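You operate a simulated robot arm through the tools that you are given. There is no shell and no other tool. Be economical: measure what you need, move in short steps, check, and stop when the job is done.

The job below is to be done with a simulated robot arm. You get a single attempt, and the scene is never put back.

Task
Fit the ring, the pin and the blue cap on the square flange, then wipe the bench.
Fine: long bench; ring down over the boss, pin all the way into the bore, cap on last; dark drops off with the grey rag, rag back; leave the flange where it stands, the bush or pin not asked for and the other caps. What is to be rubbed or washed off counts as gone when no trace of it is left.

It is judged by the outcome, as a careful person would: the job done as asked, and still so three seconds after it is handed in. It fails if anything else is knocked over, pushed out of place, dropped, spilled or broken. Lids that push on must go on centred and level and be pressed home; caps that screw on are set level and turned clockwise until they are tight.

Robot
A 6-joint arm with a two-finger parallel gripper, fixed in place. Base frame: the origin is at the foot of the arm, x ahead of it, y to its left, z up; the work surface is at about z = 0.85. Units: m, degrees, N and s.
With the tool pointing down near the work surface it reaches from about 0.24 to 0.64 m from the base axis. Its first joint turns from -66.0 to 66.0 degrees. Payload 2.7 kg.
The TCP is the grasp point between the finger pads, 0.023 m short of the fingertips. In the tool frame z runs along the fingers and y along their closing line. The gripper opens to 0.094 m. The fingers are 0.038 m wide and 0.01 m thick; the gripper's body (0.054 by 0.096 m) begins 0.039 m behind the TCP.
Orientation is told as [roll, pitch, yaw] about the base's x, y, z axes, in that order, counted from this pose: with the fingers straight down and closing along the base's y, the tool's x points along the base's -x, its y along +y and its z along -z.

Tools
- The arm moves only by the tool servo_tool. Its argument "deltas" is a list of rows, each an object (a shift or turn left out is 0, a gripper value left out holds the last) with "offset": the shift along the base's x, y, z in m, a list of three; "rotation": the turn, a rotation vector about the base's x, y, z in degrees, a list of three. In form: [{"offset": [tx, ty, tz], "rotation": [rx, ry, rz]}, ...]. A call has 1 to 10 rows; each row is the pose to reach, as a shift and turn from the pose commanded when the call began. "fingers" is the gripper command, from -1 (shut) to 1 (fully open), values between in proportion, set as the call begins (left out, the last holds). Each row takes 0.2 s and may step no farther than 0.05 m and 8.6 degrees from the row before; otherwise, or with a gripper value out of range, the whole call is refused. A pose out of reach is approached as far as the arm can. The call stops where the force on the tool passes 50 N (or 10 N more than at its start, if that is more) or the arm is blocked; 0.2 s more then pass. The fingers move at their own pace (about 0.045 m/s each) and stop on an object; they squeeze with about 33 N. The grip force told is the motor's: it shows also when the fingers shut on nothing. Time passes only in rows, and 0.2 s behind the last, so rows that repeat a pose let the fingers close. The reply holds the time, the measured pose of the TCP, the force on the tool along the base axes, the opening and the grip force, in the units named above and with some noise, with the torque about the TCP (base axes, N m) and any sound that the robot's microphone picked up.
- Cameras (640 x 400 px; columns grow to the right, rows downward): "scene" is fixed at [0.07, -0.4363, 1.4126]; the picture's right is [0.86, -0.51, 0.00], its down [-0.31, -0.52, -0.80] and it looks along [0.41, 0.69, -0.60] (base axes); focal length 320 px, centre (320, 200). "wrist" rides on the gripper at [0.086, 0.016, -0.074] in the tool frame; the picture's right is [-0.18, 0.98, 0.00], its down [-0.58, -0.11, -0.81] and it looks along [-0.79, -0.15, 0.59] (tool axes); focal length 243 px, centre (320, 200). There is no depth. A picture from a camera that has moved, and an enlarged one, comes with that camera's place and axes in the base frame and with its lens. The place of the scene camera against the robot may be out by one fixed shift of up to 0.025 m in any direction.
- get_image(camera): a new picture of that camera. It takes no simulated time.
- close_up(camera, box): a new picture of the part [left, top, right, bottom] of that camera's present view, enlarged. It takes no simulated time.
- close_job(): hands the job in; it is judged then, once.

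Work in short steps. Places have to be worked out from the pictures, the camera data and where the tool is seen: move nearer, look again, correct. Check each grasp and each placing, and mend what went wrong. You have 120 turns and 68 pictures in all, those below and enlarged ones among them. Open the gripper and draw the arm clear of the work before you hand the job in, unless the task says otherwise; then end with one line.

The tools are called by a JSON object that holds its "method" and its "body". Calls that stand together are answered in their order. servo_tool: Moves the arm, as the interface text tells. Its arguments: {"type":"object","properties":{"deltas":{"type":"array"},"fingers":{"type":"number"}},"required":["deltas"]} The other tools are called the same way: get_image (camera) takes a picture; close_up (camera, box) takes an enlarged picture of a part of a camera's view; close_job () hands the job in.

At the start:

```text
t: 0.0
tool_pos: [0.3559, 0.0548, 1.1412]
ee_rot: [-0.1, 0.1, -0.1]
wrist_force: [0.9, 0.3, 0.1]
wrist_torque: [0.01, -0.01, -0.01]
opening: 0.0942
gripper_force: 0.1
```

scene: 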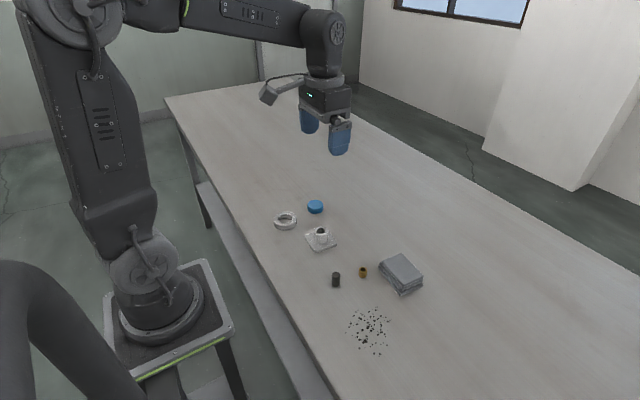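
wrist: 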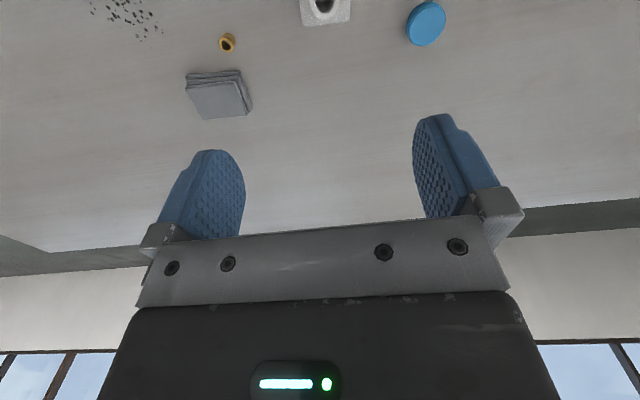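

I'll start with enlarged views of the parts to identify them.

{"method": "close_up", "body": {"camera": "scene", "box": [260, 190, 360, 252]}}

{"method": "close_up", "body": {"camera": "scene", "box": [310, 240, 440, 360]}}

```text
6.40 times, centred on (310, 221) of scene
camera zoom: at [0.07, -0.4363, 1.4126], right [0.86, -0.51, 0.0], down [-0.31, -0.52, -0.8], along [0.41, 0.69, -0.6], focal length 2045 px, centre (384, 66)
```

zoom: 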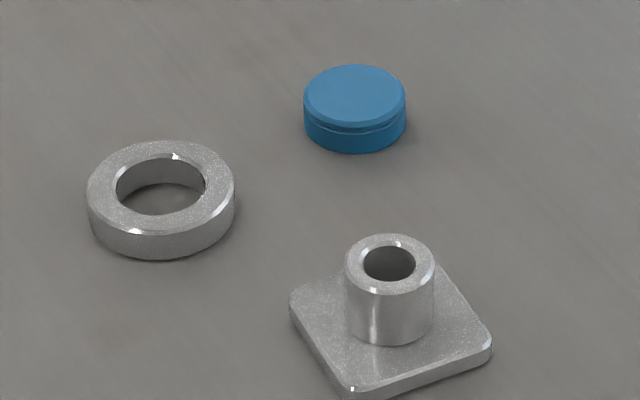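

```text
3.33 times, centred on (375, 300) of scene
camera zoom: at [0.07, -0.4363, 1.4126], right [0.86, -0.51, 0.0], down [-0.31, -0.52, -0.8], along [0.41, 0.69, -0.6], focal length 1065 px, centre (137, -133)
```

zoom: 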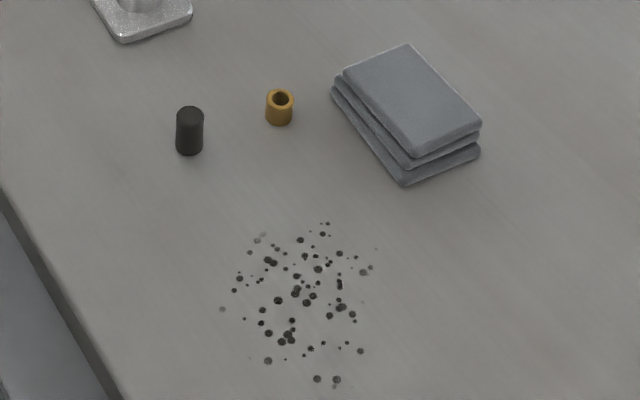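

The black cylinder is the pin, the brass piece is the bush, and the blue cap, ring and square flange are clear. I'll bring the wrist camera in to locate the parts more precisely.

{"method": "servo_tool", "body": {"deltas": [{"offset": [-0.03, 0.02, -0.02]}, {"offset": [-0.06, 0.045, -0.04]}, {"offset": [-0.086, 0.065, -0.06]}, {"offset": [-0.086, 0.065, -0.06]}]}}

{"method": "get_image", "body": {"camera": "wrist"}}

```text
t: 1.0
tool_pos: [0.2689, 0.118, 1.0818]
ee_rot: [0.0, -0.1, 0.0]
wrist_force: [0.3, -1.1, -0.1]
wrist_torque: [-0.04, 0.0, -0.01]
opening: 0.0938
gripper_force: 0.0
```

```text
63 pictures are left
camera wrist: at [0.1821, 0.1335, 1.1544], right [0.18, 0.98, 0.0], down [0.58, -0.11, 0.81], along [0.79, -0.15, -0.59], focal length 243 px, centre (320, 200)
```

wrist: 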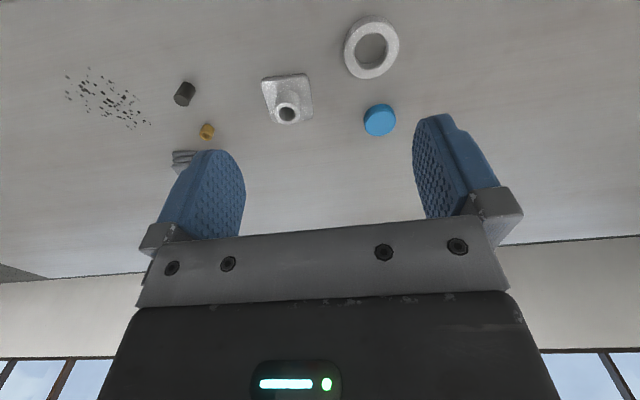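

All parts are visible. I'll enlarge two areas for measuring.

{"method": "close_up", "body": {"camera": "wrist", "box": [250, 10, 410, 140]}}

{"method": "close_up", "body": {"camera": "wrist", "box": [50, 50, 250, 175]}}

```text
3.08 times, centred on (330, 75) of wrist
camera zoom: at [0.1821, 0.1335, 1.1544], right [0.18, 0.98, 0.0], down [0.58, -0.11, 0.81], along [0.79, -0.15, -0.59], focal length 746 px, centre (289, 585)
```

zoom: 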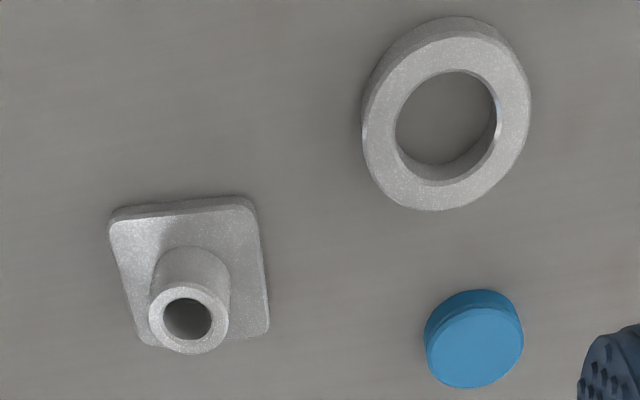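

```text
3.20 times, centred on (150, 112) of wrist
camera zoom: at [0.1821, 0.1335, 1.1544], right [0.18, 0.98, 0.0], down [0.58, -0.11, 0.81], along [0.79, -0.15, -0.59], focal length 776 px, centre (864, 480)
```

zoom: 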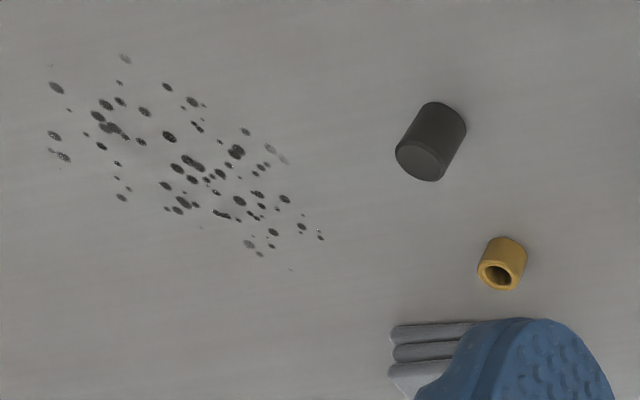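

Estimates: ring (0.308, 0.167), boss (0.352, 0.061), cap (0.399, 0.178), pin (0.318, -0.065). I'll go above the ring and check alignment.

{"method": "servo_tool", "body": {"deltas": [{"offset": [0.013, 0.017, -0.043]}, {"offset": [0.026, 0.034, -0.086]}, {"offset": [0.039, 0.049, -0.132]}, {"offset": [0.039, 0.049, -0.132]}], "fingers": 1}}

{"method": "get_image", "body": {"camera": "wrist"}}

```text
t: 2.0
tool_pos: [0.3083, 0.1693, 0.9479]
ee_rot: [0.0, 0.0, -0.1]
wrist_force: [0.2, -0.2, 0.2]
wrist_torque: [0.01, 0.0, 0.0]
opening: 0.0941
gripper_force: 0.2
```

```text
60 pictures are left
camera wrist: at [0.2223, 0.1848, 1.0221], right [0.18, 0.98, 0.0], down [0.58, -0.11, 0.81], along [0.79, -0.15, -0.59], focal length 243 px, centre (320, 200)
```

wrist: 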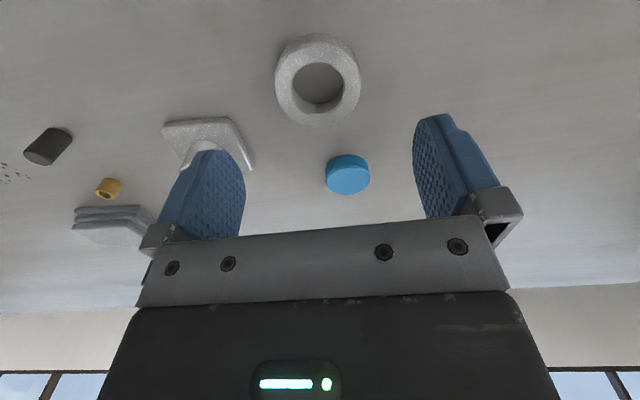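

Both views put the ring at about (0.307, 0.167). I'll descend around it and look from the side before closing.

{"method": "servo_tool", "body": {"deltas": [{"offset": [-0.001, -0.002, -0.03]}, {"offset": [-0.001, -0.002, -0.055]}, {"offset": [-0.001, -0.002, -0.071]}, {"offset": [-0.001, -0.002, -0.071]}]}}

{"method": "get_image", "body": {"camera": "wrist"}}

```text
t: 3.0
tool_pos: [0.3091, 0.1659, 0.8758]
ee_rot: [0.0, 0.1, -0.1]
wrist_force: [0.8, 0.1, 0.3]
wrist_torque: [0.02, 0.0, -0.01]
opening: 0.094
gripper_force: 0.0
```

```text
59 pictures are left
camera wrist: at [0.2223, 0.1812, 0.9507], right [0.18, 0.98, 0.0], down [0.58, -0.11, 0.81], along [0.79, -0.15, -0.59], focal length 243 px, centre (320, 200)
```

wrist: 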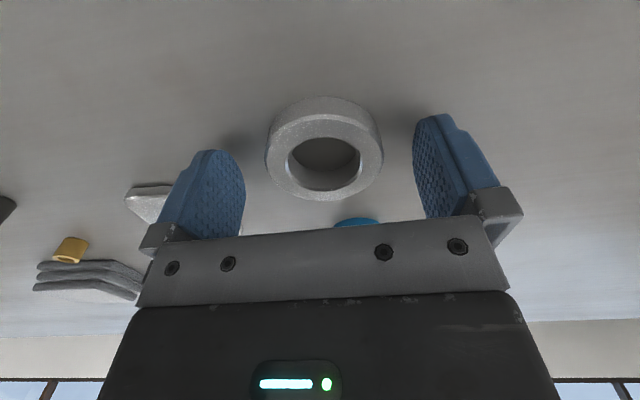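

The ring sits between the fingers; closing.

{"method": "servo_tool", "body": {"deltas": [{}, {}, {}, {}, {}], "fingers": -1}}

```text
t: 4.2
tool_pos: [0.3079, 0.1664, 0.8778]
ee_rot: [0.0, 0.0, 0.0]
wrist_force: [-0.6, -0.2, -0.3]
wrist_torque: [0.02, 0.02, 0.02]
opening: 0.058
gripper_force: 33.1
```

The ring is gripped (58 mm outside diameter). I'll lift it and carry it above the boss.

{"method": "servo_tool", "body": {"deltas": [{"offset": [0, 0, 0.04]}, {"offset": [0, 0, 0.072]}, {"offset": [0.018, -0.042, 0.072]}, {"offset": [0.036, -0.084, 0.072]}, {"offset": [0.044, -0.105, 0.072]}, {"offset": [0.044, -0.105, 0.072]}]}}

{"method": "get_image", "body": {"camera": "wrist"}}

{"method": "close_up", "body": {"camera": "scene", "box": [270, 170, 370, 260]}}

```text
t: 5.6
tool_pos: [0.3528, 0.0601, 0.9504]
ee_rot: [0.0, 0.0, -0.1]
wrist_force: [0.0, 0.5, -0.2]
wrist_torque: [0.0, 0.01, -0.04]
opening: 0.0582
gripper_force: 32.6
```

```text
58 pictures are left
camera wrist: at [0.2659, 0.0756, 1.0232], right [0.18, 0.98, 0.0], down [0.58, -0.11, 0.81], along [0.79, -0.15, -0.59], focal length 243 px, centre (320, 200)
```

wrist: 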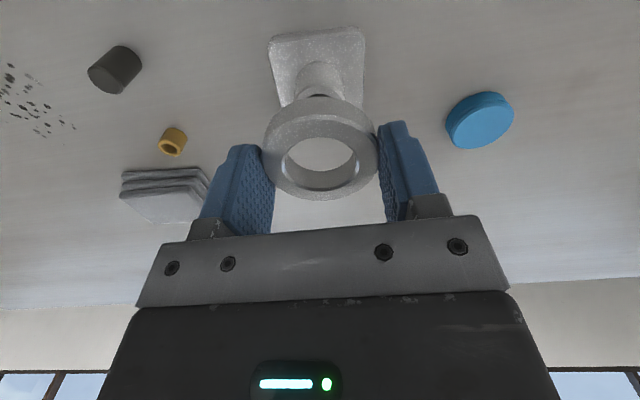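

```text
4.44 times, centred on (320, 215) of scene
camera zoom: at [0.07, -0.4363, 1.4126], right [0.86, -0.51, 0.0], down [-0.31, -0.52, -0.8], along [0.41, 0.69, -0.6], focal length 1420 px, centre (320, 133)
```

zoom: 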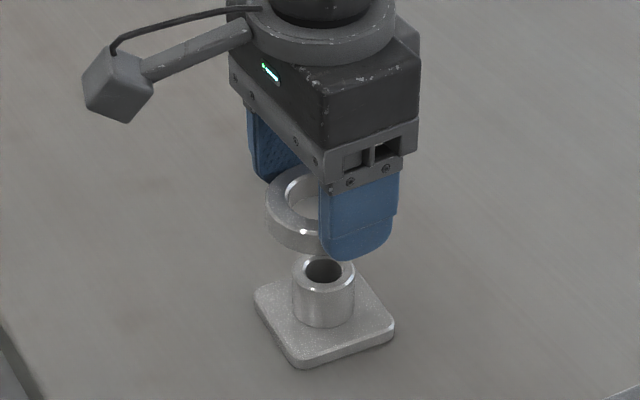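

Close-up on the wrist view to measure boss versus ring.

{"method": "close_up", "body": {"camera": "wrist", "box": [240, 10, 400, 210]}}

```text
2.00 times, centred on (320, 110) of wrist
camera zoom: at [0.2659, 0.0756, 1.0232], right [0.18, 0.98, 0.0], down [0.58, -0.11, 0.81], along [0.79, -0.15, -0.59], focal length 485 px, centre (320, 380)
```

zoom: 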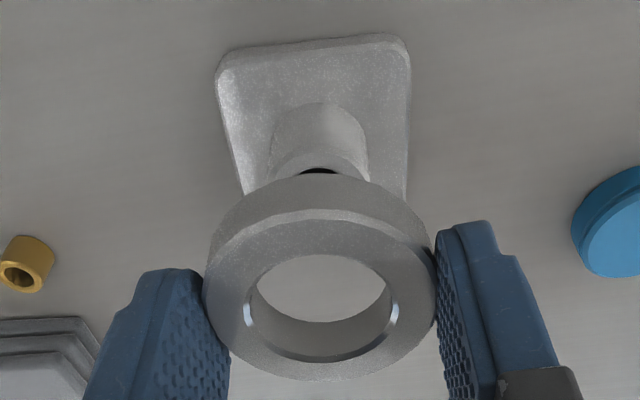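

Boss sits about +2.5 mm in x from the ring's centre. I'll correct and lower to just above the boss.

{"method": "servo_tool", "body": {"deltas": [{"offset": [0.0025, -0.0005, -0.015]}, {"offset": [0.0025, -0.0005, -0.027]}, {"offset": [0.0025, -0.0005, -0.027]}]}}

{"method": "close_up", "body": {"camera": "wrist", "box": [240, 40, 400, 220]}}

{"method": "close_up", "body": {"camera": "scene", "box": [290, 200, 350, 250]}}

```text
t: 6.4
tool_pos: [0.3546, 0.0603, 0.9231]
ee_rot: [0.0, 0.0, 0.0]
wrist_force: [-0.6, -0.1, -0.3]
wrist_torque: [0.0, -0.05, 0.02]
opening: 0.0578
gripper_force: 33.3
```

```text
2.22 times, centred on (320, 130) of wrist
camera zoom: at [0.2677, 0.0754, 0.9962], right [0.18, 0.98, 0.0], down [0.58, -0.11, 0.81], along [0.79, -0.15, -0.59], focal length 539 px, centre (320, 356)
```

zoom: 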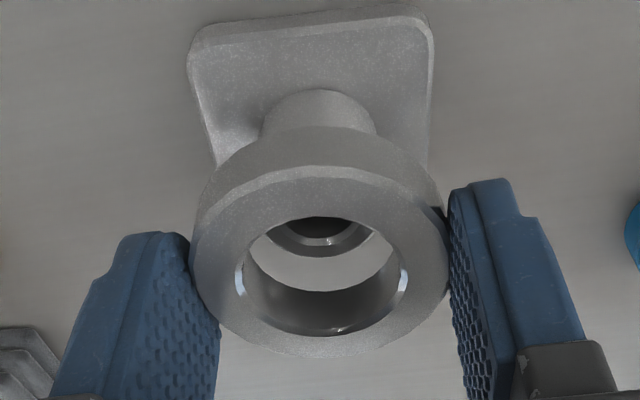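

```text
8.00 times, centred on (320, 225) of scene
camera zoom: at [0.07, -0.4363, 1.4126], right [0.86, -0.51, 0.0], down [-0.31, -0.52, -0.8], along [0.41, 0.69, -0.6], focal length 2556 px, centre (320, 0)
```

zoom: 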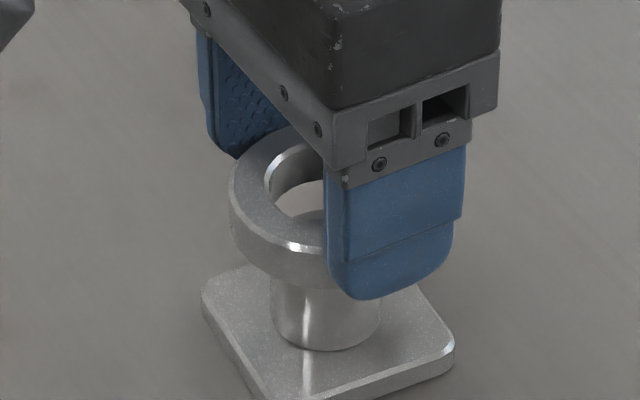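

Ring and boss look aligned within about 1 mm in both views. I'll lower in small steps and watch the force.

{"method": "servo_tool", "body": {"deltas": [{"offset": [-0.0005, 0, -0.003]}, {"offset": [-0.0005, 0, -0.006]}, {"offset": [-0.0005, 0, -0.009]}]}}

```text
t: 7.2
tool_pos: [0.3547, 0.0599, 0.9143]
ee_rot: [0.0, 0.0, 0.0]
wrist_force: [-6.1, -3.2, 19.7]
wrist_torque: [-0.22, 0.44, 0.0]
opening: 0.058
gripper_force: 33.2
```

A 20 N contact on the -x/-y rim: the ring should go slightly -x and -y. I'll back up and correct.

{"method": "servo_tool", "body": {"deltas": [{"offset": [0, 0, 0.002]}, {"offset": [-0.0018, -0.0008, 0.002]}, {"offset": [-0.0018, -0.0008, 0]}, {"offset": [-0.0018, -0.0008, -0.002]}]}}

```text
t: 8.2
tool_pos: [0.3517, 0.0593, 0.912]
ee_rot: [0.0, 0.0, -0.1]
wrist_force: [-0.6, 0.7, -1.5]
wrist_torque: [0.03, 0.01, 0.01]
opening: 0.0578
gripper_force: 32.9
```

Contact is gone and the ring passes freely. Lowering on.

{"method": "servo_tool", "body": {"deltas": [{"offset": [0, 0, -0.005]}, {"offset": [0, 0, -0.01]}, {"offset": [0, 0, -0.015]}, {"offset": [0, 0, -0.02]}]}}

```text
t: 9.2
tool_pos: [0.3521, 0.0608, 0.8918]
ee_rot: [-0.1, -0.1, 0.1]
wrist_force: [-0.1, 0.2, -1.6]
wrist_torque: [-0.02, -0.03, 0.0]
opening: 0.0578
gripper_force: 32.6
```

{"method": "servo_tool", "body": {"deltas": [{"offset": [0, 0, -0.003]}, {"offset": [0, 0, -0.005]}, {"offset": [0, 0, -0.006]}]}}

{"method": "close_up", "body": {"camera": "scene", "box": [290, 200, 350, 260]}}

```text
t: 10.0
tool_pos: [0.3504, 0.0606, 0.8868]
ee_rot: [0.0, -0.1, 0.1]
wrist_force: [-6.4, -2.2, 24.6]
wrist_torque: [-0.06, 0.2, 0.12]
opening: 0.058
gripper_force: 33.2
```

```text
6.67 times, centred on (320, 230) of scene
camera zoom: at [0.0696, -0.4364, 1.4126], right [0.86, -0.51, 0.0], down [-0.31, -0.52, -0.8], along [0.41, 0.69, -0.6], focal length 2130 px, centre (320, 0)
```

zoom: 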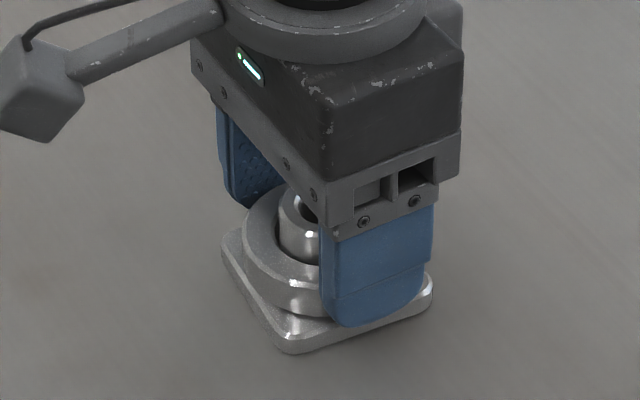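

The ring rests on the plate (25 N contact at the expected height). I'll release it and rise.

{"method": "servo_tool", "body": {"deltas": [{"offset": [0, 0, 0.001]}, {"offset": [0, 0, 0.001]}, {"offset": [0, 0, 0.001]}, {"offset": [0, 0, 0.001]}], "fingers": 0.9}}

{"method": "servo_tool", "body": {"deltas": [{"offset": [0, 0, 0.04]}, {"offset": [0, 0, 0.08]}, {"offset": [-0.03, -0.02, 0.1]}, {"offset": [-0.06, -0.05, 0.12]}, {"offset": [-0.065, -0.08, 0.14]}, {"offset": [-0.065, -0.08, 0.14]}]}}

{"method": "get_image", "body": {"camera": "wrist"}}

{"method": "close_up", "body": {"camera": "wrist", "box": [200, 10, 440, 160]}}

```text
t: 11.0
tool_pos: [0.3514, 0.0599, 0.887]
ee_rot: [0.1, 0.0, 0.0]
wrist_force: [-1.0, -0.3, -0.1]
wrist_torque: [-0.02, 0.01, -0.02]
opening: 0.0894
gripper_force: 0.1
```

```text
t: 12.4
tool_pos: [0.2868, -0.0223, 1.0259]
ee_rot: [0.0, 0.0, 0.0]
wrist_force: [0.7, -0.2, 0.2]
wrist_torque: [-0.02, 0.02, 0.0]
opening: 0.0893
gripper_force: 0.0
```

```text
52 pictures are left
camera wrist: at [0.2006, -0.0059, 1.1003], right [0.18, 0.98, 0.0], down [0.58, -0.11, 0.81], along [0.79, -0.15, -0.59], focal length 243 px, centre (320, 200)
```

wrist: 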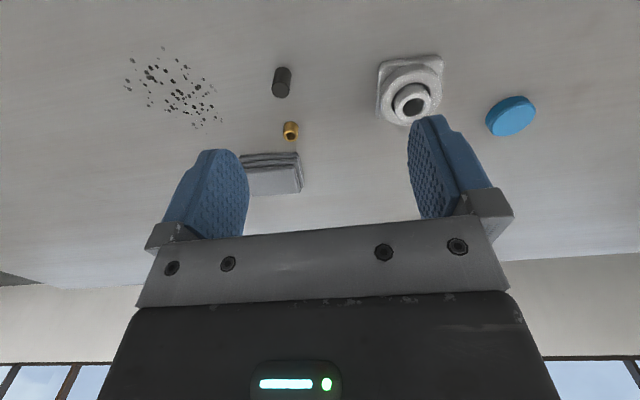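

```text
2.67 times, centred on (320, 85) of wrist
camera zoom: at [0.2006, -0.0059, 1.1003], right [0.18, 0.98, 0.0], down [0.58, -0.11, 0.81], along [0.79, -0.15, -0.59], focal length 647 px, centre (320, 507)
```

zoom: 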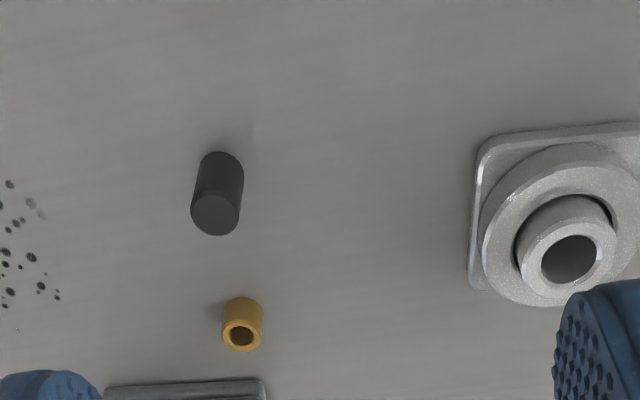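

The ring lies flat on the plate. Pin at about (0.317, -0.066), 30 mm tall. Moving above it with the gripper partly open, then checking.

{"method": "servo_tool", "body": {"deltas": [{"offset": [0.015, -0.02, -0.03]}, {"offset": [0.03, -0.044, -0.065]}, {"offset": [0.03, -0.044, -0.095]}, {"offset": [0.03, -0.044, -0.095]}], "fingers": 0}}

{"method": "close_up", "body": {"camera": "wrist", "box": [200, 0, 440, 200]}}

```text
t: 13.4
tool_pos: [0.3169, -0.064, 0.9316]
ee_rot: [-0.1, 0.0, -0.1]
wrist_force: [-0.4, 0.5, 0.4]
wrist_torque: [0.02, 0.0, -0.02]
opening: 0.0469
gripper_force: 0.1
```

```text
2.00 times, centred on (320, 100) of wrist
camera zoom: at [0.2308, -0.048, 1.0062], right [0.18, 0.98, 0.0], down [0.58, -0.11, 0.81], along [0.79, -0.15, -0.59], focal length 485 px, centre (320, 400)
```

zoom: 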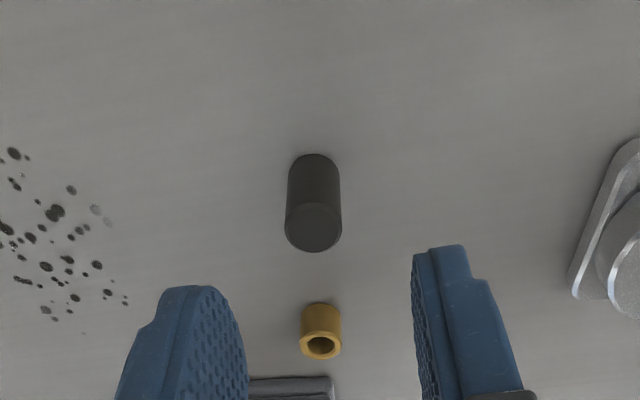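

Pin top at about (0.3153, -0.0655). I'll descend to grip its top 10 mm and close.

{"method": "servo_tool", "body": {"deltas": [{"offset": [-0.0017, -0.0018, -0.02]}, {"offset": [-0.0017, -0.0018, -0.039]}, {"offset": [-0.0017, -0.0018, -0.039]}]}}

{"method": "close_up", "body": {"camera": "wrist", "box": [220, 60, 420, 220]}}

```text
t: 14.2
tool_pos: [0.3143, -0.0652, 0.8926]
ee_rot: [0.0, 0.1, 0.0]
wrist_force: [-0.5, 0.0, -0.4]
wrist_torque: [0.01, -0.04, -0.02]
opening: 0.0472
gripper_force: 0.0
```

```text
2.50 times, centred on (320, 140) of wrist
camera zoom: at [0.2291, -0.0497, 0.9666], right [0.18, 0.98, 0.0], down [0.58, -0.11, 0.81], along [0.79, -0.15, -0.59], focal length 606 px, centre (320, 350)
```

zoom: 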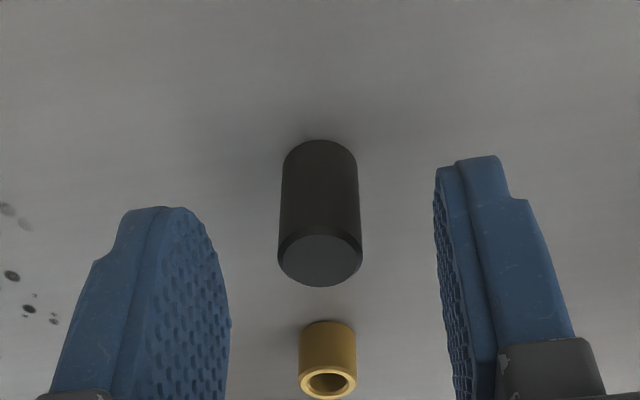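

Centred; closing.

{"method": "servo_tool", "body": {"deltas": [{}, {}, {}, {}], "fingers": -1}}

{"method": "servo_tool", "body": {"deltas": [{"offset": [0, 0, 0.03]}, {"offset": [0, 0, 0.06]}, {"offset": [0, 0, 0.06]}]}}

{"method": "close_up", "body": {"camera": "wrist", "box": [200, 40, 440, 220]}}

```text
t: 15.2
tool_pos: [0.3153, -0.0645, 0.8936]
ee_rot: [0.0, 0.1, 0.0]
wrist_force: [0.5, -0.7, -1.0]
wrist_torque: [0.0, -0.02, 0.02]
opening: 0.0158
gripper_force: 33.2
```

```text
t: 16.0
tool_pos: [0.3158, -0.0633, 0.9544]
ee_rot: [0.1, 0.0, 0.1]
wrist_force: [0.1, 0.7, 0.0]
wrist_torque: [0.0, 0.02, -0.01]
opening: 0.0163
gripper_force: 32.8
```

```text
2.22 times, centred on (320, 130) of wrist
camera zoom: at [0.2298, -0.0488, 1.0273], right [0.18, 0.98, 0.0], down [0.58, -0.11, 0.81], along [0.79, -0.15, -0.59], focal length 539 px, centre (320, 356)
```

zoom: 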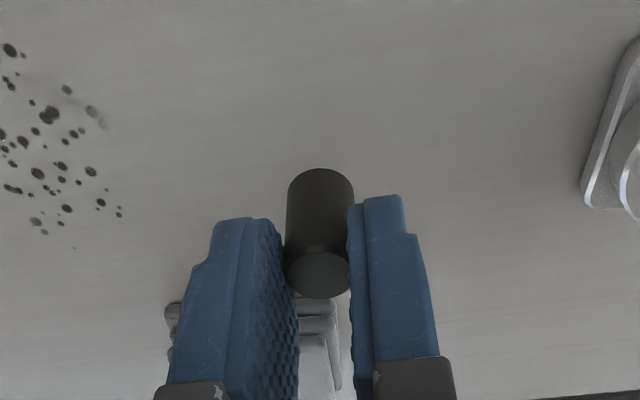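

Pin held (16 mm). I'll carry it to just over the bore at about (0.352, 0.060) and look.

{"method": "servo_tool", "body": {"deltas": [{"offset": [0.01, 0.04, 0.01]}, {"offset": [0.024, 0.085, 0.012]}, {"offset": [0.0366, 0.1257, 0.012]}, {"offset": [0.0366, 0.1257, -0.008]}, {"offset": [0.0366, 0.1257, -0.008]}, {"offset": [0.0366, 0.1257, -0.008]}]}}

{"method": "close_up", "body": {"camera": "wrist", "box": [240, 40, 400, 180]}}

{"method": "close_up", "body": {"camera": "scene", "box": [290, 200, 350, 250]}}

```text
t: 17.4
tool_pos: [0.352, 0.0592, 0.9462]
ee_rot: [-0.1, 0.0, 0.0]
wrist_force: [-0.1, 0.8, -1.9]
wrist_torque: [0.02, 0.01, -0.01]
opening: 0.0162
gripper_force: 32.8
```

```text
2.86 times, centred on (320, 110) of wrist
camera zoom: at [0.2653, 0.074, 1.0197], right [0.18, 0.98, 0.0], down [0.58, -0.11, 0.81], along [0.79, -0.15, -0.59], focal length 693 px, centre (320, 457)
```

zoom: 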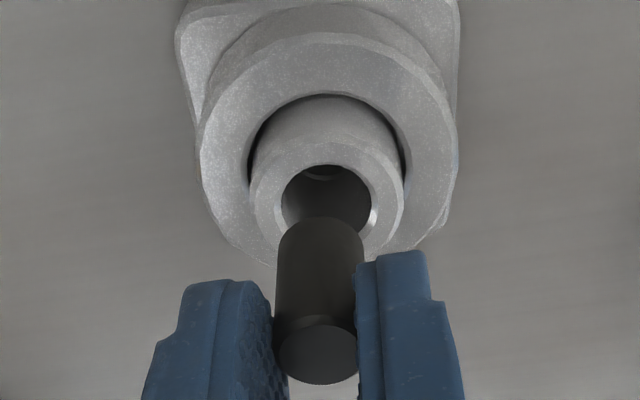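

```text
8.00 times, centred on (320, 225) of scene
camera zoom: at [0.07, -0.4363, 1.4126], right [0.86, -0.51, 0.0], down [-0.31, -0.52, -0.8], along [0.41, 0.69, -0.6], focal length 2556 px, centre (320, 0)
```

zoom: 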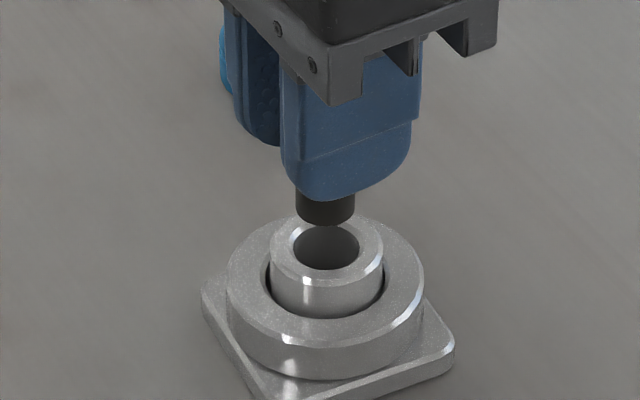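

Comparing both views, the bore is about (+1.1, +1.0) mm from the pin axis. I'll shift and lower gently until just entering.

{"method": "servo_tool", "body": {"deltas": [{"offset": [0.0011, 0.001, -0.004]}, {"offset": [0.0011, 0.001, -0.008]}, {"offset": [0.0011, 0.001, -0.008]}]}}

{"method": "close_up", "body": {"camera": "wrist", "box": [240, 60, 400, 180]}}

{"method": "close_up", "body": {"camera": "scene", "box": [300, 210, 350, 250]}}

```text
t: 18.2
tool_pos: [0.3534, 0.0598, 0.9382]
ee_rot: [-0.1, 0.0, 0.0]
wrist_force: [0.3, 0.2, -0.9]
wrist_torque: [-0.02, 0.02, 0.02]
opening: 0.0163
gripper_force: 32.7
```

```text
3.33 times, centred on (320, 120) of wrist
camera zoom: at [0.2662, 0.0751, 1.0112], right [0.18, 0.98, 0.0], down [0.58, -0.11, 0.81], along [0.79, -0.15, -0.59], focal length 809 px, centre (320, 467)
```

zoom: 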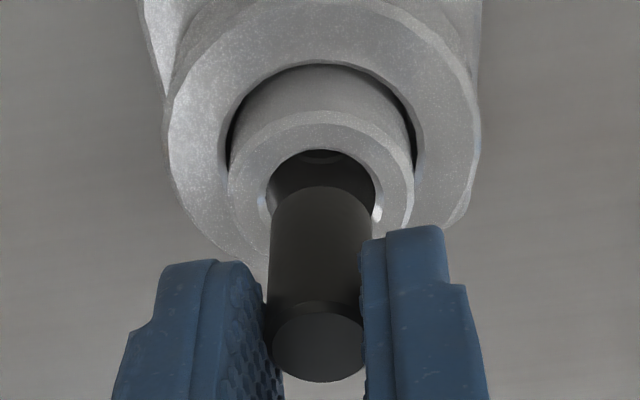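

```text
10.00 times, centred on (325, 230) of scene
camera zoom: at [0.07, -0.4363, 1.4126], right [0.86, -0.51, 0.0], down [-0.31, -0.52, -0.8], along [0.41, 0.69, -0.6], focal length 3195 px, centre (270, -100)
```

zoom: 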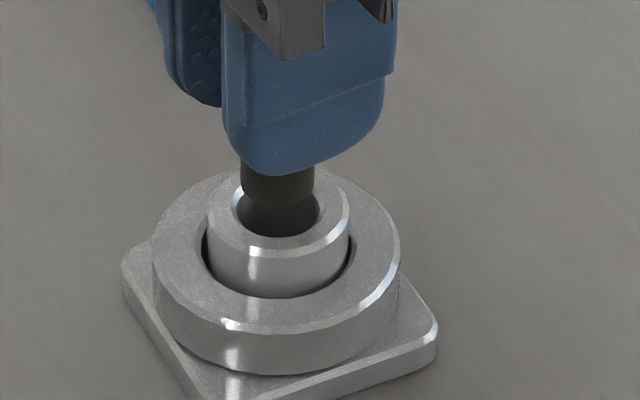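

Aligned in both views now. Lowering into the bore gradually.

{"method": "servo_tool", "body": {"deltas": [{"offset": [0, 0, -0.003]}, {"offset": [0, 0, -0.006]}, {"offset": [0, 0, -0.009]}]}}

```text
t: 19.0
tool_pos: [0.3528, 0.0593, 0.9284]
ee_rot: [0.2, -0.1, 0.0]
wrist_force: [0.4, 0.8, -0.3]
wrist_torque: [0.01, 0.04, 0.03]
opening: 0.0163
gripper_force: 33.2
```

No contact force: the pin is entering. Continuing until the tips are just above the boss.

{"method": "servo_tool", "body": {"deltas": [{"offset": [0, 0, -0.004]}, {"offset": [0, 0, -0.008]}, {"offset": [0, 0, -0.011]}]}}

{"method": "close_up", "body": {"camera": "scene", "box": [300, 210, 350, 250]}}

```text
t: 19.8
tool_pos: [0.3541, 0.0612, 0.9169]
ee_rot: [0.0, 0.0, 0.0]
wrist_force: [-0.1, 0.5, 0.3]
wrist_torque: [0.01, -0.01, 0.0]
opening: 0.0163
gripper_force: 33.2
```

```text
10.00 times, centred on (325, 230) of scene
camera zoom: at [0.07, -0.4363, 1.4126], right [0.86, -0.51, 0.0], down [-0.31, -0.52, -0.8], along [0.41, 0.69, -0.6], focal length 3195 px, centre (270, -100)
```

zoom: 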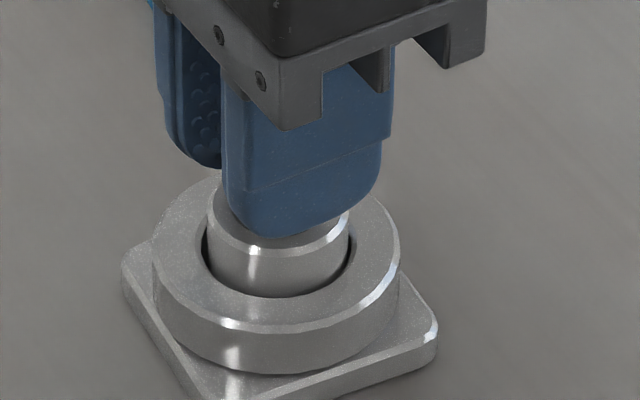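

The pin is well into the bore with no load. I'll release it and let it drop, then rise to look.

{"method": "servo_tool", "body": {"deltas": [{}, {}, {}, {}], "fingers": -0.2}}

{"method": "servo_tool", "body": {"deltas": [{"offset": [0, 0, 0.03]}, {"offset": [0, 0, 0.06]}, {"offset": [0, 0, 0.06]}]}}

{"method": "close_up", "body": {"camera": "wrist", "box": [240, 20, 400, 140]}}

{"method": "close_up", "body": {"camera": "scene", "box": [300, 210, 350, 250]}}

```text
t: 20.8
tool_pos: [0.353, 0.0616, 0.9164]
ee_rot: [0.0, 0.0, 0.0]
wrist_force: [-0.5, -0.1, -0.4]
wrist_torque: [0.0, 0.0, -0.01]
opening: 0.0377
gripper_force: 0.1
```

```text
t: 21.6
tool_pos: [0.352, 0.0591, 0.9778]
ee_rot: [-0.1, 0.0, 0.0]
wrist_force: [0.0, -0.1, -0.6]
wrist_torque: [-0.01, -0.01, -0.01]
opening: 0.0377
gripper_force: 0.0
```

```text
3.33 times, centred on (320, 80) of wrist
camera zoom: at [0.2662, 0.0753, 1.052], right [0.18, 0.98, 0.0], down [0.58, -0.11, 0.81], along [0.79, -0.15, -0.59], focal length 809 px, centre (320, 600)
```

zoom: 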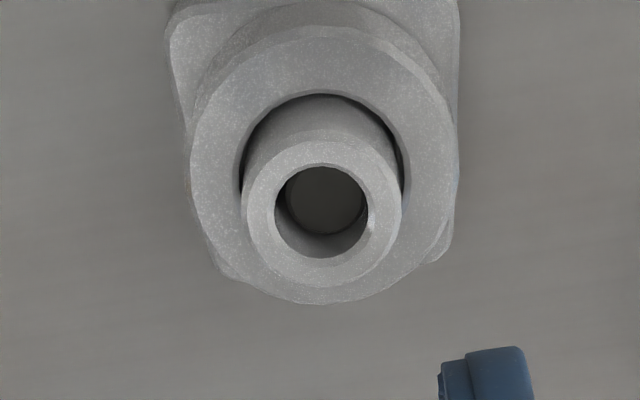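

```text
10.00 times, centred on (325, 230) of scene
camera zoom: at [0.07, -0.4363, 1.4126], right [0.86, -0.51, 0.0], down [-0.31, -0.52, -0.8], along [0.41, 0.69, -0.6], focal length 3195 px, centre (270, -100)
```

zoom: 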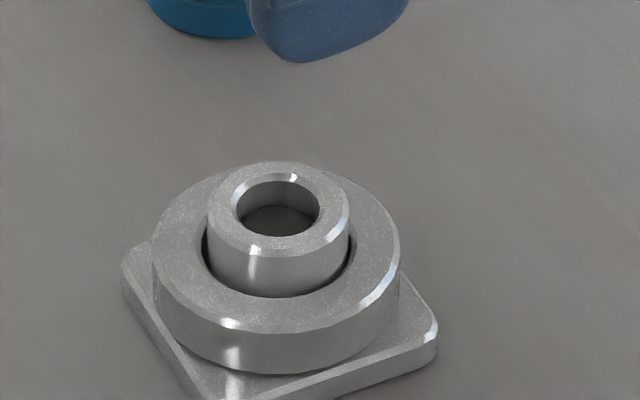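

The pin dropped fully into the bore, recessed below the rim. Next the cap, near (0.398, 0.178): I'll rise slightly and move above it.

{"method": "servo_tool", "body": {"deltas": [{"offset": [0.015, 0.045, 0.003]}, {"offset": [0.03, 0.085, 0.003]}, {"offset": [0.04, 0.117, 0.003]}, {"offset": [0.04, 0.117, -0.017]}, {"offset": [0.04, 0.117, -0.017]}], "fingers": 0.6}}

{"method": "close_up", "body": {"camera": "wrist", "box": [200, 0, 440, 180]}}

```text
t: 22.8
tool_pos: [0.3922, 0.1776, 0.9591]
ee_rot: [0.0, 0.0, 0.0]
wrist_force: [0.3, -0.6, 1.0]
wrist_torque: [-0.03, -0.01, 0.0]
opening: 0.0753
gripper_force: 0.1
```

```text
2.22 times, centred on (320, 90) of wrist
camera zoom: at [0.3066, 0.1932, 1.033], right [0.18, 0.98, 0.0], down [0.58, -0.11, 0.81], along [0.79, -0.15, -0.59], focal length 539 px, centre (320, 444)
```

zoom: 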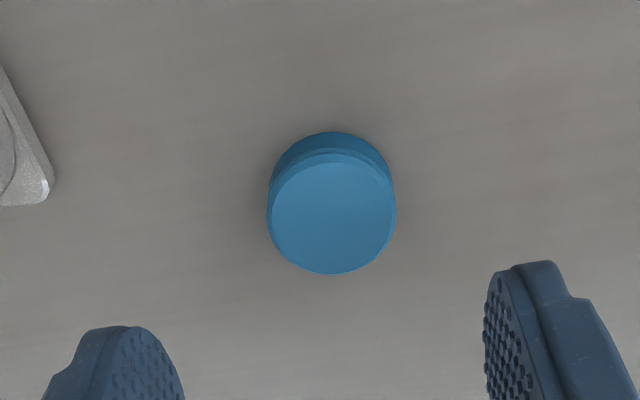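

Cap looks centred near (0.405, 0.180), about 44 mm wide. Shifting and lowering partway, then re-checking.

{"method": "servo_tool", "body": {"deltas": [{"offset": [0.012, 0.0014, -0.02]}, {"offset": [0.012, 0.0014, -0.05]}, {"offset": [0.012, 0.0014, -0.05]}]}}

{"method": "close_up", "body": {"camera": "wrist", "box": [200, 40, 440, 220]}}

```text
t: 23.6
tool_pos: [0.405, 0.1783, 0.9104]
ee_rot: [0.0, 0.0, 0.1]
wrist_force: [0.6, 0.5, 0.2]
wrist_torque: [0.04, 0.0, 0.0]
opening: 0.0751
gripper_force: 0.0
```

```text
2.22 times, centred on (320, 130) of wrist
camera zoom: at [0.3189, 0.1935, 0.9837], right [0.18, 0.98, 0.0], down [0.58, -0.11, 0.81], along [0.79, -0.15, -0.59], focal length 539 px, centre (320, 356)
```

zoom: 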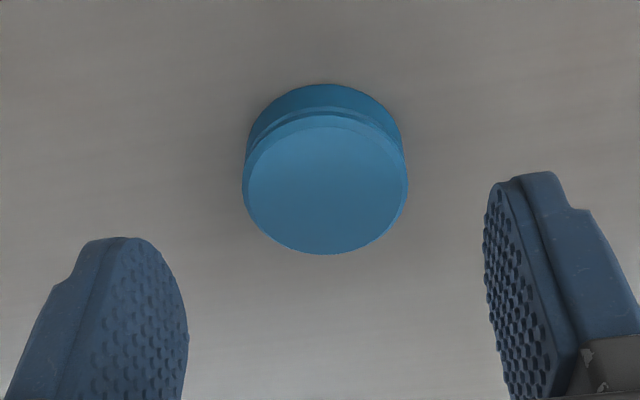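

Cap is centred within 1 mm. Descending to grip its sides about 4 mm above the bench, then closing.

{"method": "servo_tool", "body": {"deltas": [{"offset": [0.0005, 0, -0.017]}, {"offset": [0.0005, 0, -0.033]}, {"offset": [0.0005, 0, -0.033]}]}}

{"method": "servo_tool", "body": {"deltas": [{}, {}, {}, {}], "fingers": -1}}

{"method": "servo_tool", "body": {"deltas": [{"offset": [0, 0, 0.04]}, {"offset": [0, 0, 0.075]}, {"offset": [0, 0, 0.075]}]}}

{"method": "close_up", "body": {"camera": "wrist", "box": [200, 40, 440, 220]}}

```text
t: 24.4
tool_pos: [0.4065, 0.1796, 0.8761]
ee_rot: [-0.1, 0.0, 0.0]
wrist_force: [0.9, 0.5, 0.5]
wrist_torque: [0.03, 0.0, 0.0]
opening: 0.0752
gripper_force: 0.1
```

```text
t: 25.4
tool_pos: [0.406, 0.1803, 0.8753]
ee_rot: [0.0, 0.1, 0.0]
wrist_force: [1.0, -0.7, -0.1]
wrist_torque: [0.01, 0.01, -0.01]
opening: 0.042
gripper_force: 32.9
```

```text
t: 26.2
tool_pos: [0.4064, 0.1789, 0.9517]
ee_rot: [-0.1, 0.0, 0.0]
wrist_force: [0.0, -0.8, 0.5]
wrist_torque: [0.01, -0.01, -0.01]
opening: 0.0418
gripper_force: 33.3
```

```text
2.22 times, centred on (320, 130) of wrist
camera zoom: at [0.32, 0.1941, 1.027], right [0.18, 0.98, 0.0], down [0.58, -0.11, 0.81], along [0.79, -0.15, -0.59], focal length 539 px, centre (320, 356)
```

zoom: 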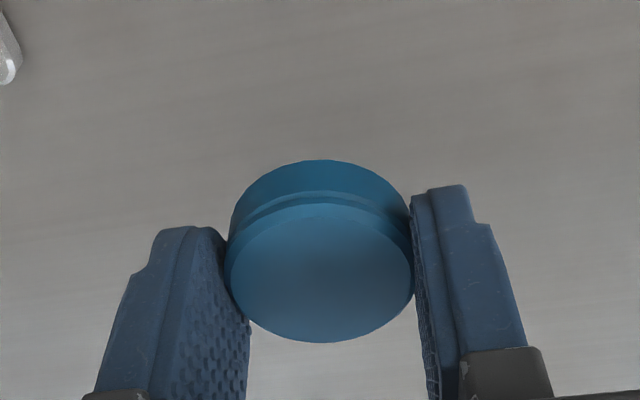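

Cap is held level. I'll carry it above the boss and compare alignment.

{"method": "servo_tool", "body": {"deltas": [{"offset": [-0.015, -0.04, 0.005]}, {"offset": [-0.035, -0.082, 0.005]}, {"offset": [-0.0525, -0.1184, 0.005]}, {"offset": [-0.0525, -0.1184, -0.018]}, {"offset": [-0.0525, -0.1184, -0.018]}, {"offset": [-0.0525, -0.1184, -0.018]}]}}

{"method": "close_up", "body": {"camera": "wrist", "box": [240, 50, 400, 190]}}

{"method": "close_up", "body": {"camera": "scene", "box": [290, 205, 350, 250]}}

```text
t: 27.6
tool_pos: [0.3547, 0.0623, 0.9357]
ee_rot: [0.0, 0.0, 0.0]
wrist_force: [0.0, 0.3, -0.6]
wrist_torque: [-0.02, 0.0, 0.0]
opening: 0.0416
gripper_force: 32.7
```

```text
2.86 times, centred on (320, 120) of wrist
camera zoom: at [0.2683, 0.0767, 1.009], right [0.18, 0.98, 0.0], down [0.58, -0.11, 0.81], along [0.79, -0.15, -0.59], focal length 693 px, centre (320, 429)
```

zoom: 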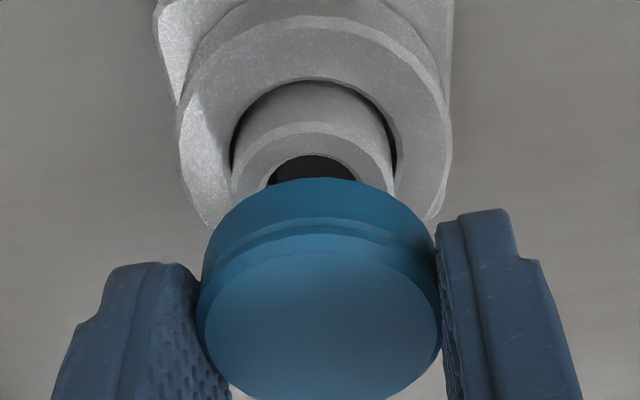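

```text
8.89 times, centred on (320, 228) of scene
camera zoom: at [0.07, -0.4363, 1.4126], right [0.86, -0.51, 0.0], down [-0.31, -0.52, -0.8], along [0.41, 0.69, -0.6], focal length 2840 px, centre (320, -44)
```

zoom: 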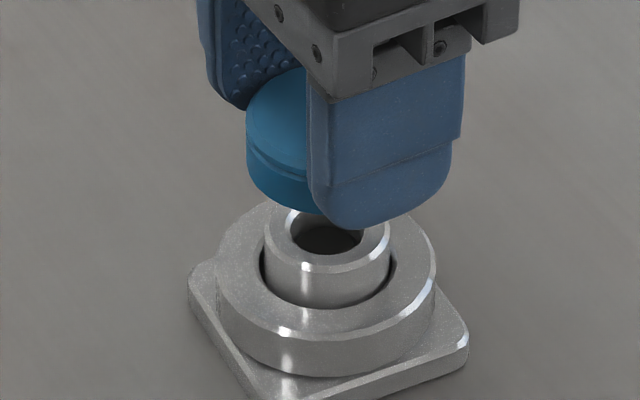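

Images say boss is about (-0.6, -1.4) mm from the cap axis. Shift, lower to just above the rim, and look again.

{"method": "servo_tool", "body": {"deltas": [{"offset": [-0.0006, -0.0014, -0.006]}, {"offset": [-0.0006, -0.0014, -0.012]}, {"offset": [-0.0006, -0.0014, -0.012]}]}}

{"method": "close_up", "body": {"camera": "wrist", "box": [240, 50, 400, 190]}}

{"method": "close_up", "body": {"camera": "scene", "box": [290, 205, 350, 250]}}

```text
t: 28.4
tool_pos: [0.3534, 0.0597, 0.923]
ee_rot: [0.0, 0.0, 0.1]
wrist_force: [-0.3, 0.1, 0.2]
wrist_torque: [0.0, 0.0, 0.0]
opening: 0.042
gripper_force: 33.0
```

```text
2.86 times, centred on (320, 120) of wrist
camera zoom: at [0.2669, 0.0748, 0.9962], right [0.18, 0.98, 0.0], down [0.58, -0.11, 0.81], along [0.79, -0.15, -0.59], focal length 693 px, centre (320, 429)
```

zoom: 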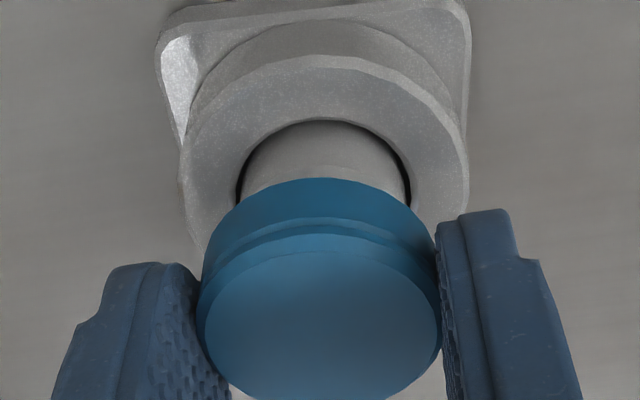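

```text
8.89 times, centred on (320, 228) of scene
camera zoom: at [0.07, -0.4363, 1.4126], right [0.86, -0.51, 0.0], down [-0.31, -0.52, -0.8], along [0.41, 0.69, -0.6], focal length 2840 px, centre (320, -44)
```

zoom: 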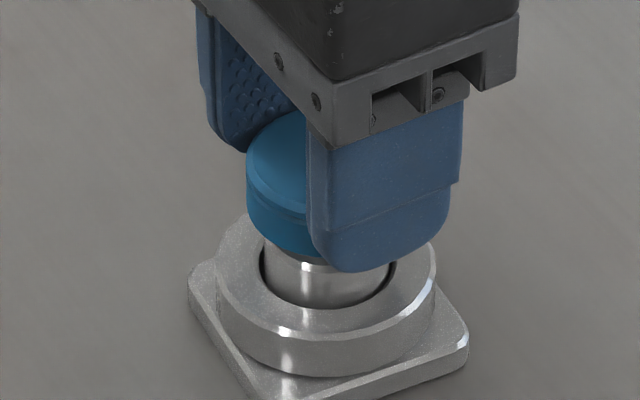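

Now a residual of about +0.6 mm in y. Small correction and descend gently, watching forces.

{"method": "servo_tool", "body": {"deltas": [{"offset": [0.0004, 0.0006, -0.003]}, {"offset": [0.0004, 0.0006, -0.006]}, {"offset": [0.0004, 0.0006, -0.008]}]}}

```text
t: 29.2
tool_pos: [0.3544, 0.06, 0.9136]
ee_rot: [-0.1, 0.0, -0.1]
wrist_force: [1.2, 0.7, -0.9]
wrist_torque: [0.01, 0.02, -0.01]
opening: 0.0419
gripper_force: 32.8
```

{"method": "servo_tool", "body": {"deltas": [{"offset": [0, 0, -0.002]}, {"offset": [0, 0, -0.004]}]}}

```text
t: 29.8
tool_pos: [0.3529, 0.0593, 0.9107]
ee_rot: [0.0, 0.0, 0.0]
wrist_force: [-0.2, -0.9, 0.0]
wrist_torque: [0.0, -0.01, 0.0]
opening: 0.0419
gripper_force: 33.5
```

No contact, cap is starting over the boss. Continuing.

{"method": "servo_tool", "body": {"deltas": [{"offset": [0, 0, -0.002]}, {"offset": [0, 0, -0.004]}, {"offset": [0, 0, -0.006]}]}}

{"method": "close_up", "body": {"camera": "scene", "box": [290, 205, 350, 250]}}

```text
t: 30.6
tool_pos: [0.355, 0.0611, 0.9038]
ee_rot: [0.0, 0.0, 0.0]
wrist_force: [0.3, 0.5, -0.6]
wrist_torque: [-0.03, -0.01, 0.04]
opening: 0.0423
gripper_force: 33.2
```

```text
8.89 times, centred on (320, 228) of scene
camera zoom: at [0.07, -0.4363, 1.4126], right [0.86, -0.51, 0.0], down [-0.31, -0.52, -0.8], along [0.41, 0.69, -0.6], focal length 2840 px, centre (320, -44)
```

zoom: 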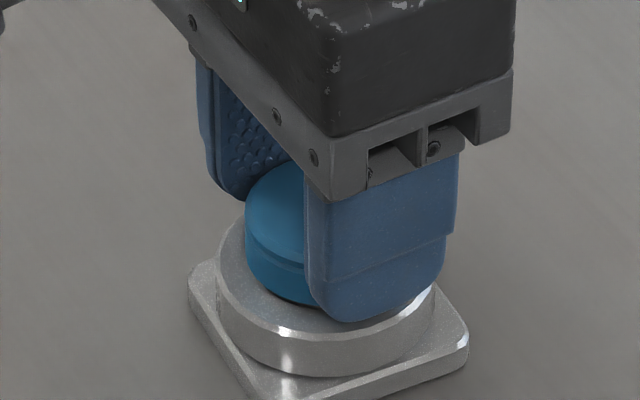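

The cap is over the boss; continuing until it seats.

{"method": "servo_tool", "body": {"deltas": [{"offset": [0, 0, -0.001]}, {"offset": [0, 0, -0.002]}, {"offset": [0, 0, -0.003]}]}}

```text
t: 31.4
tool_pos: [0.3547, 0.06, 0.902]
ee_rot: [0.1, -0.1, 0.1]
wrist_force: [-1.9, -0.9, 10.9]
wrist_torque: [0.0, 0.14, -0.01]
opening: 0.0417
gripper_force: 33.1
```

Contact begins (11 N). Pressing a little further.

{"method": "servo_tool", "body": {"deltas": [{"offset": [0, 0, -0.001]}, {"offset": [0, 0, -0.002]}]}}

{"method": "close_up", "body": {"camera": "scene", "box": [290, 205, 350, 250]}}

{"method": "close_up", "body": {"camera": "wrist", "box": [240, 50, 400, 190]}}

```text
t: 32.0
tool_pos: [0.3528, 0.0601, 0.9009]
ee_rot: [0.1, -0.2, 0.0]
wrist_force: [-2.0, -0.3, 27.1]
wrist_torque: [-0.02, 0.05, -0.02]
opening: 0.0418
gripper_force: 33.7
```

```text
8.89 times, centred on (320, 228) of scene
camera zoom: at [0.0696, -0.4364, 1.4126], right [0.86, -0.51, 0.0], down [-0.31, -0.52, -0.8], along [0.41, 0.69, -0.6], focal length 2840 px, centre (320, -44)
```

zoom: 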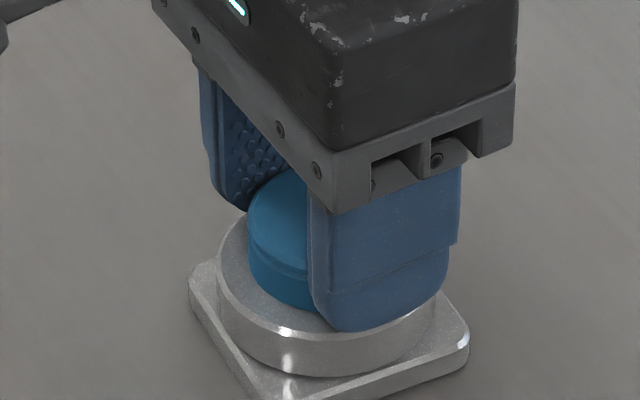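

```text
2.86 times, centred on (320, 120) of wrist
camera zoom: at [0.2672, 0.0754, 0.9738], right [0.18, 0.98, 0.0], down [0.58, -0.11, 0.81], along [0.8, -0.15, -0.59], focal length 693 px, centre (320, 429)
```

zoom: 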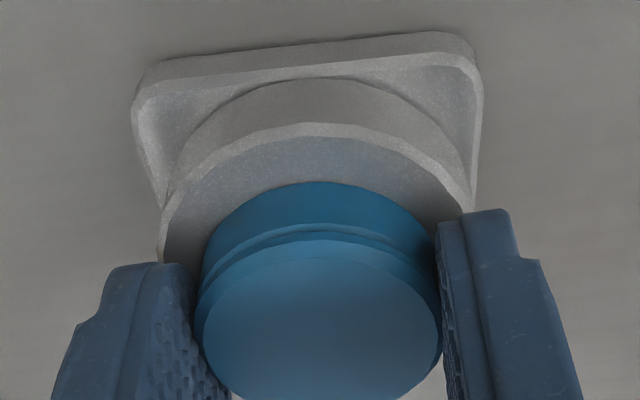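

Cap is level and appears seated on the ring. I'll press firmly up to the force limit to make sure it's home.

{"method": "servo_tool", "body": {"deltas": [{"offset": [0, 0, -0.001]}, {"offset": [0, 0, -0.002]}, {"offset": [0, 0, -0.003]}, {"offset": [0, 0, -0.004]}]}}

```text
t: 32.7
tool_pos: [0.3543, 0.0609, 0.8993]
ee_rot: [0.0, -0.2, 0.0]
wrist_force: [-2.7, 0.2, 6.3]
wrist_torque: [-0.05, 0.11, -0.02]
opening: 0.0422
gripper_force: 32.4
stopped in row 3: the force on the tool passed its limit at 52 N (the readings are from after the stop); the commanded pose is now the measured one
```

The force peaked at 52 N then fell. I'll release, rise, and inspect the cap.

{"method": "servo_tool", "body": {"deltas": [{}, {}, {}], "fingers": 0.3}}

{"method": "servo_tool", "body": {"deltas": [{"offset": [0, 0, 0.035]}, {"offset": [0, 0, 0.07]}, {"offset": [0, 0, 0.07]}]}}

{"method": "close_up", "body": {"camera": "scene", "box": [290, 205, 350, 250]}}

{"method": "close_up", "body": {"camera": "wrist", "box": [240, 20, 400, 140]}}

```text
t: 33.5
tool_pos: [0.354, 0.0619, 0.8995]
ee_rot: [0.0, -0.3, 0.0]
wrist_force: [1.6, 0.9, 4.6]
wrist_torque: [-0.15, -0.03, 0.05]
opening: 0.0605
gripper_force: 0.0
```

```text
t: 34.3
tool_pos: [0.3534, 0.0616, 0.9696]
ee_rot: [0.0, -0.1, 0.1]
wrist_force: [-0.6, 0.5, -0.4]
wrist_torque: [0.0, 0.03, 0.03]
opening: 0.0611
gripper_force: 0.0
```

```text
8.89 times, centred on (320, 228) of scene
camera zoom: at [0.07, -0.4363, 1.4126], right [0.86, -0.51, 0.0], down [-0.31, -0.52, -0.8], along [0.41, 0.69, -0.6], focal length 2840 px, centre (320, -44)
```

zoom: 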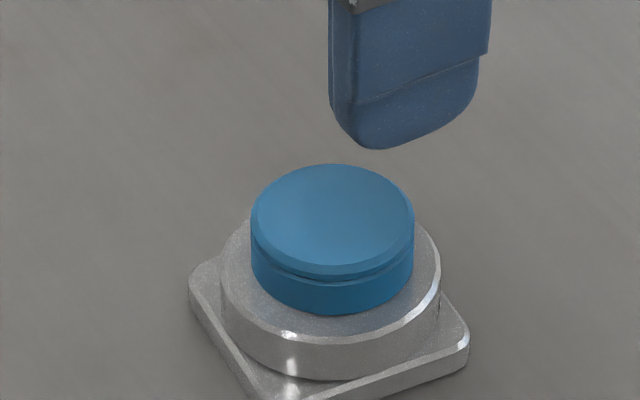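

```text
3.33 times, centred on (320, 80) of wrist
camera zoom: at [0.2681, 0.0761, 1.0428], right [0.18, 0.98, 0.0], down [0.58, -0.11, 0.81], along [0.8, -0.15, -0.59], focal length 809 px, centre (320, 600)
```

zoom: 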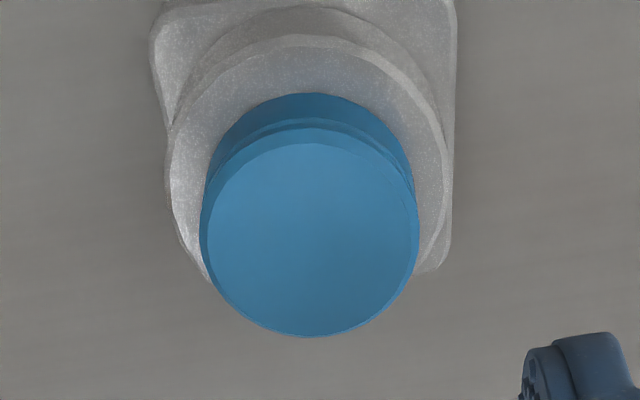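

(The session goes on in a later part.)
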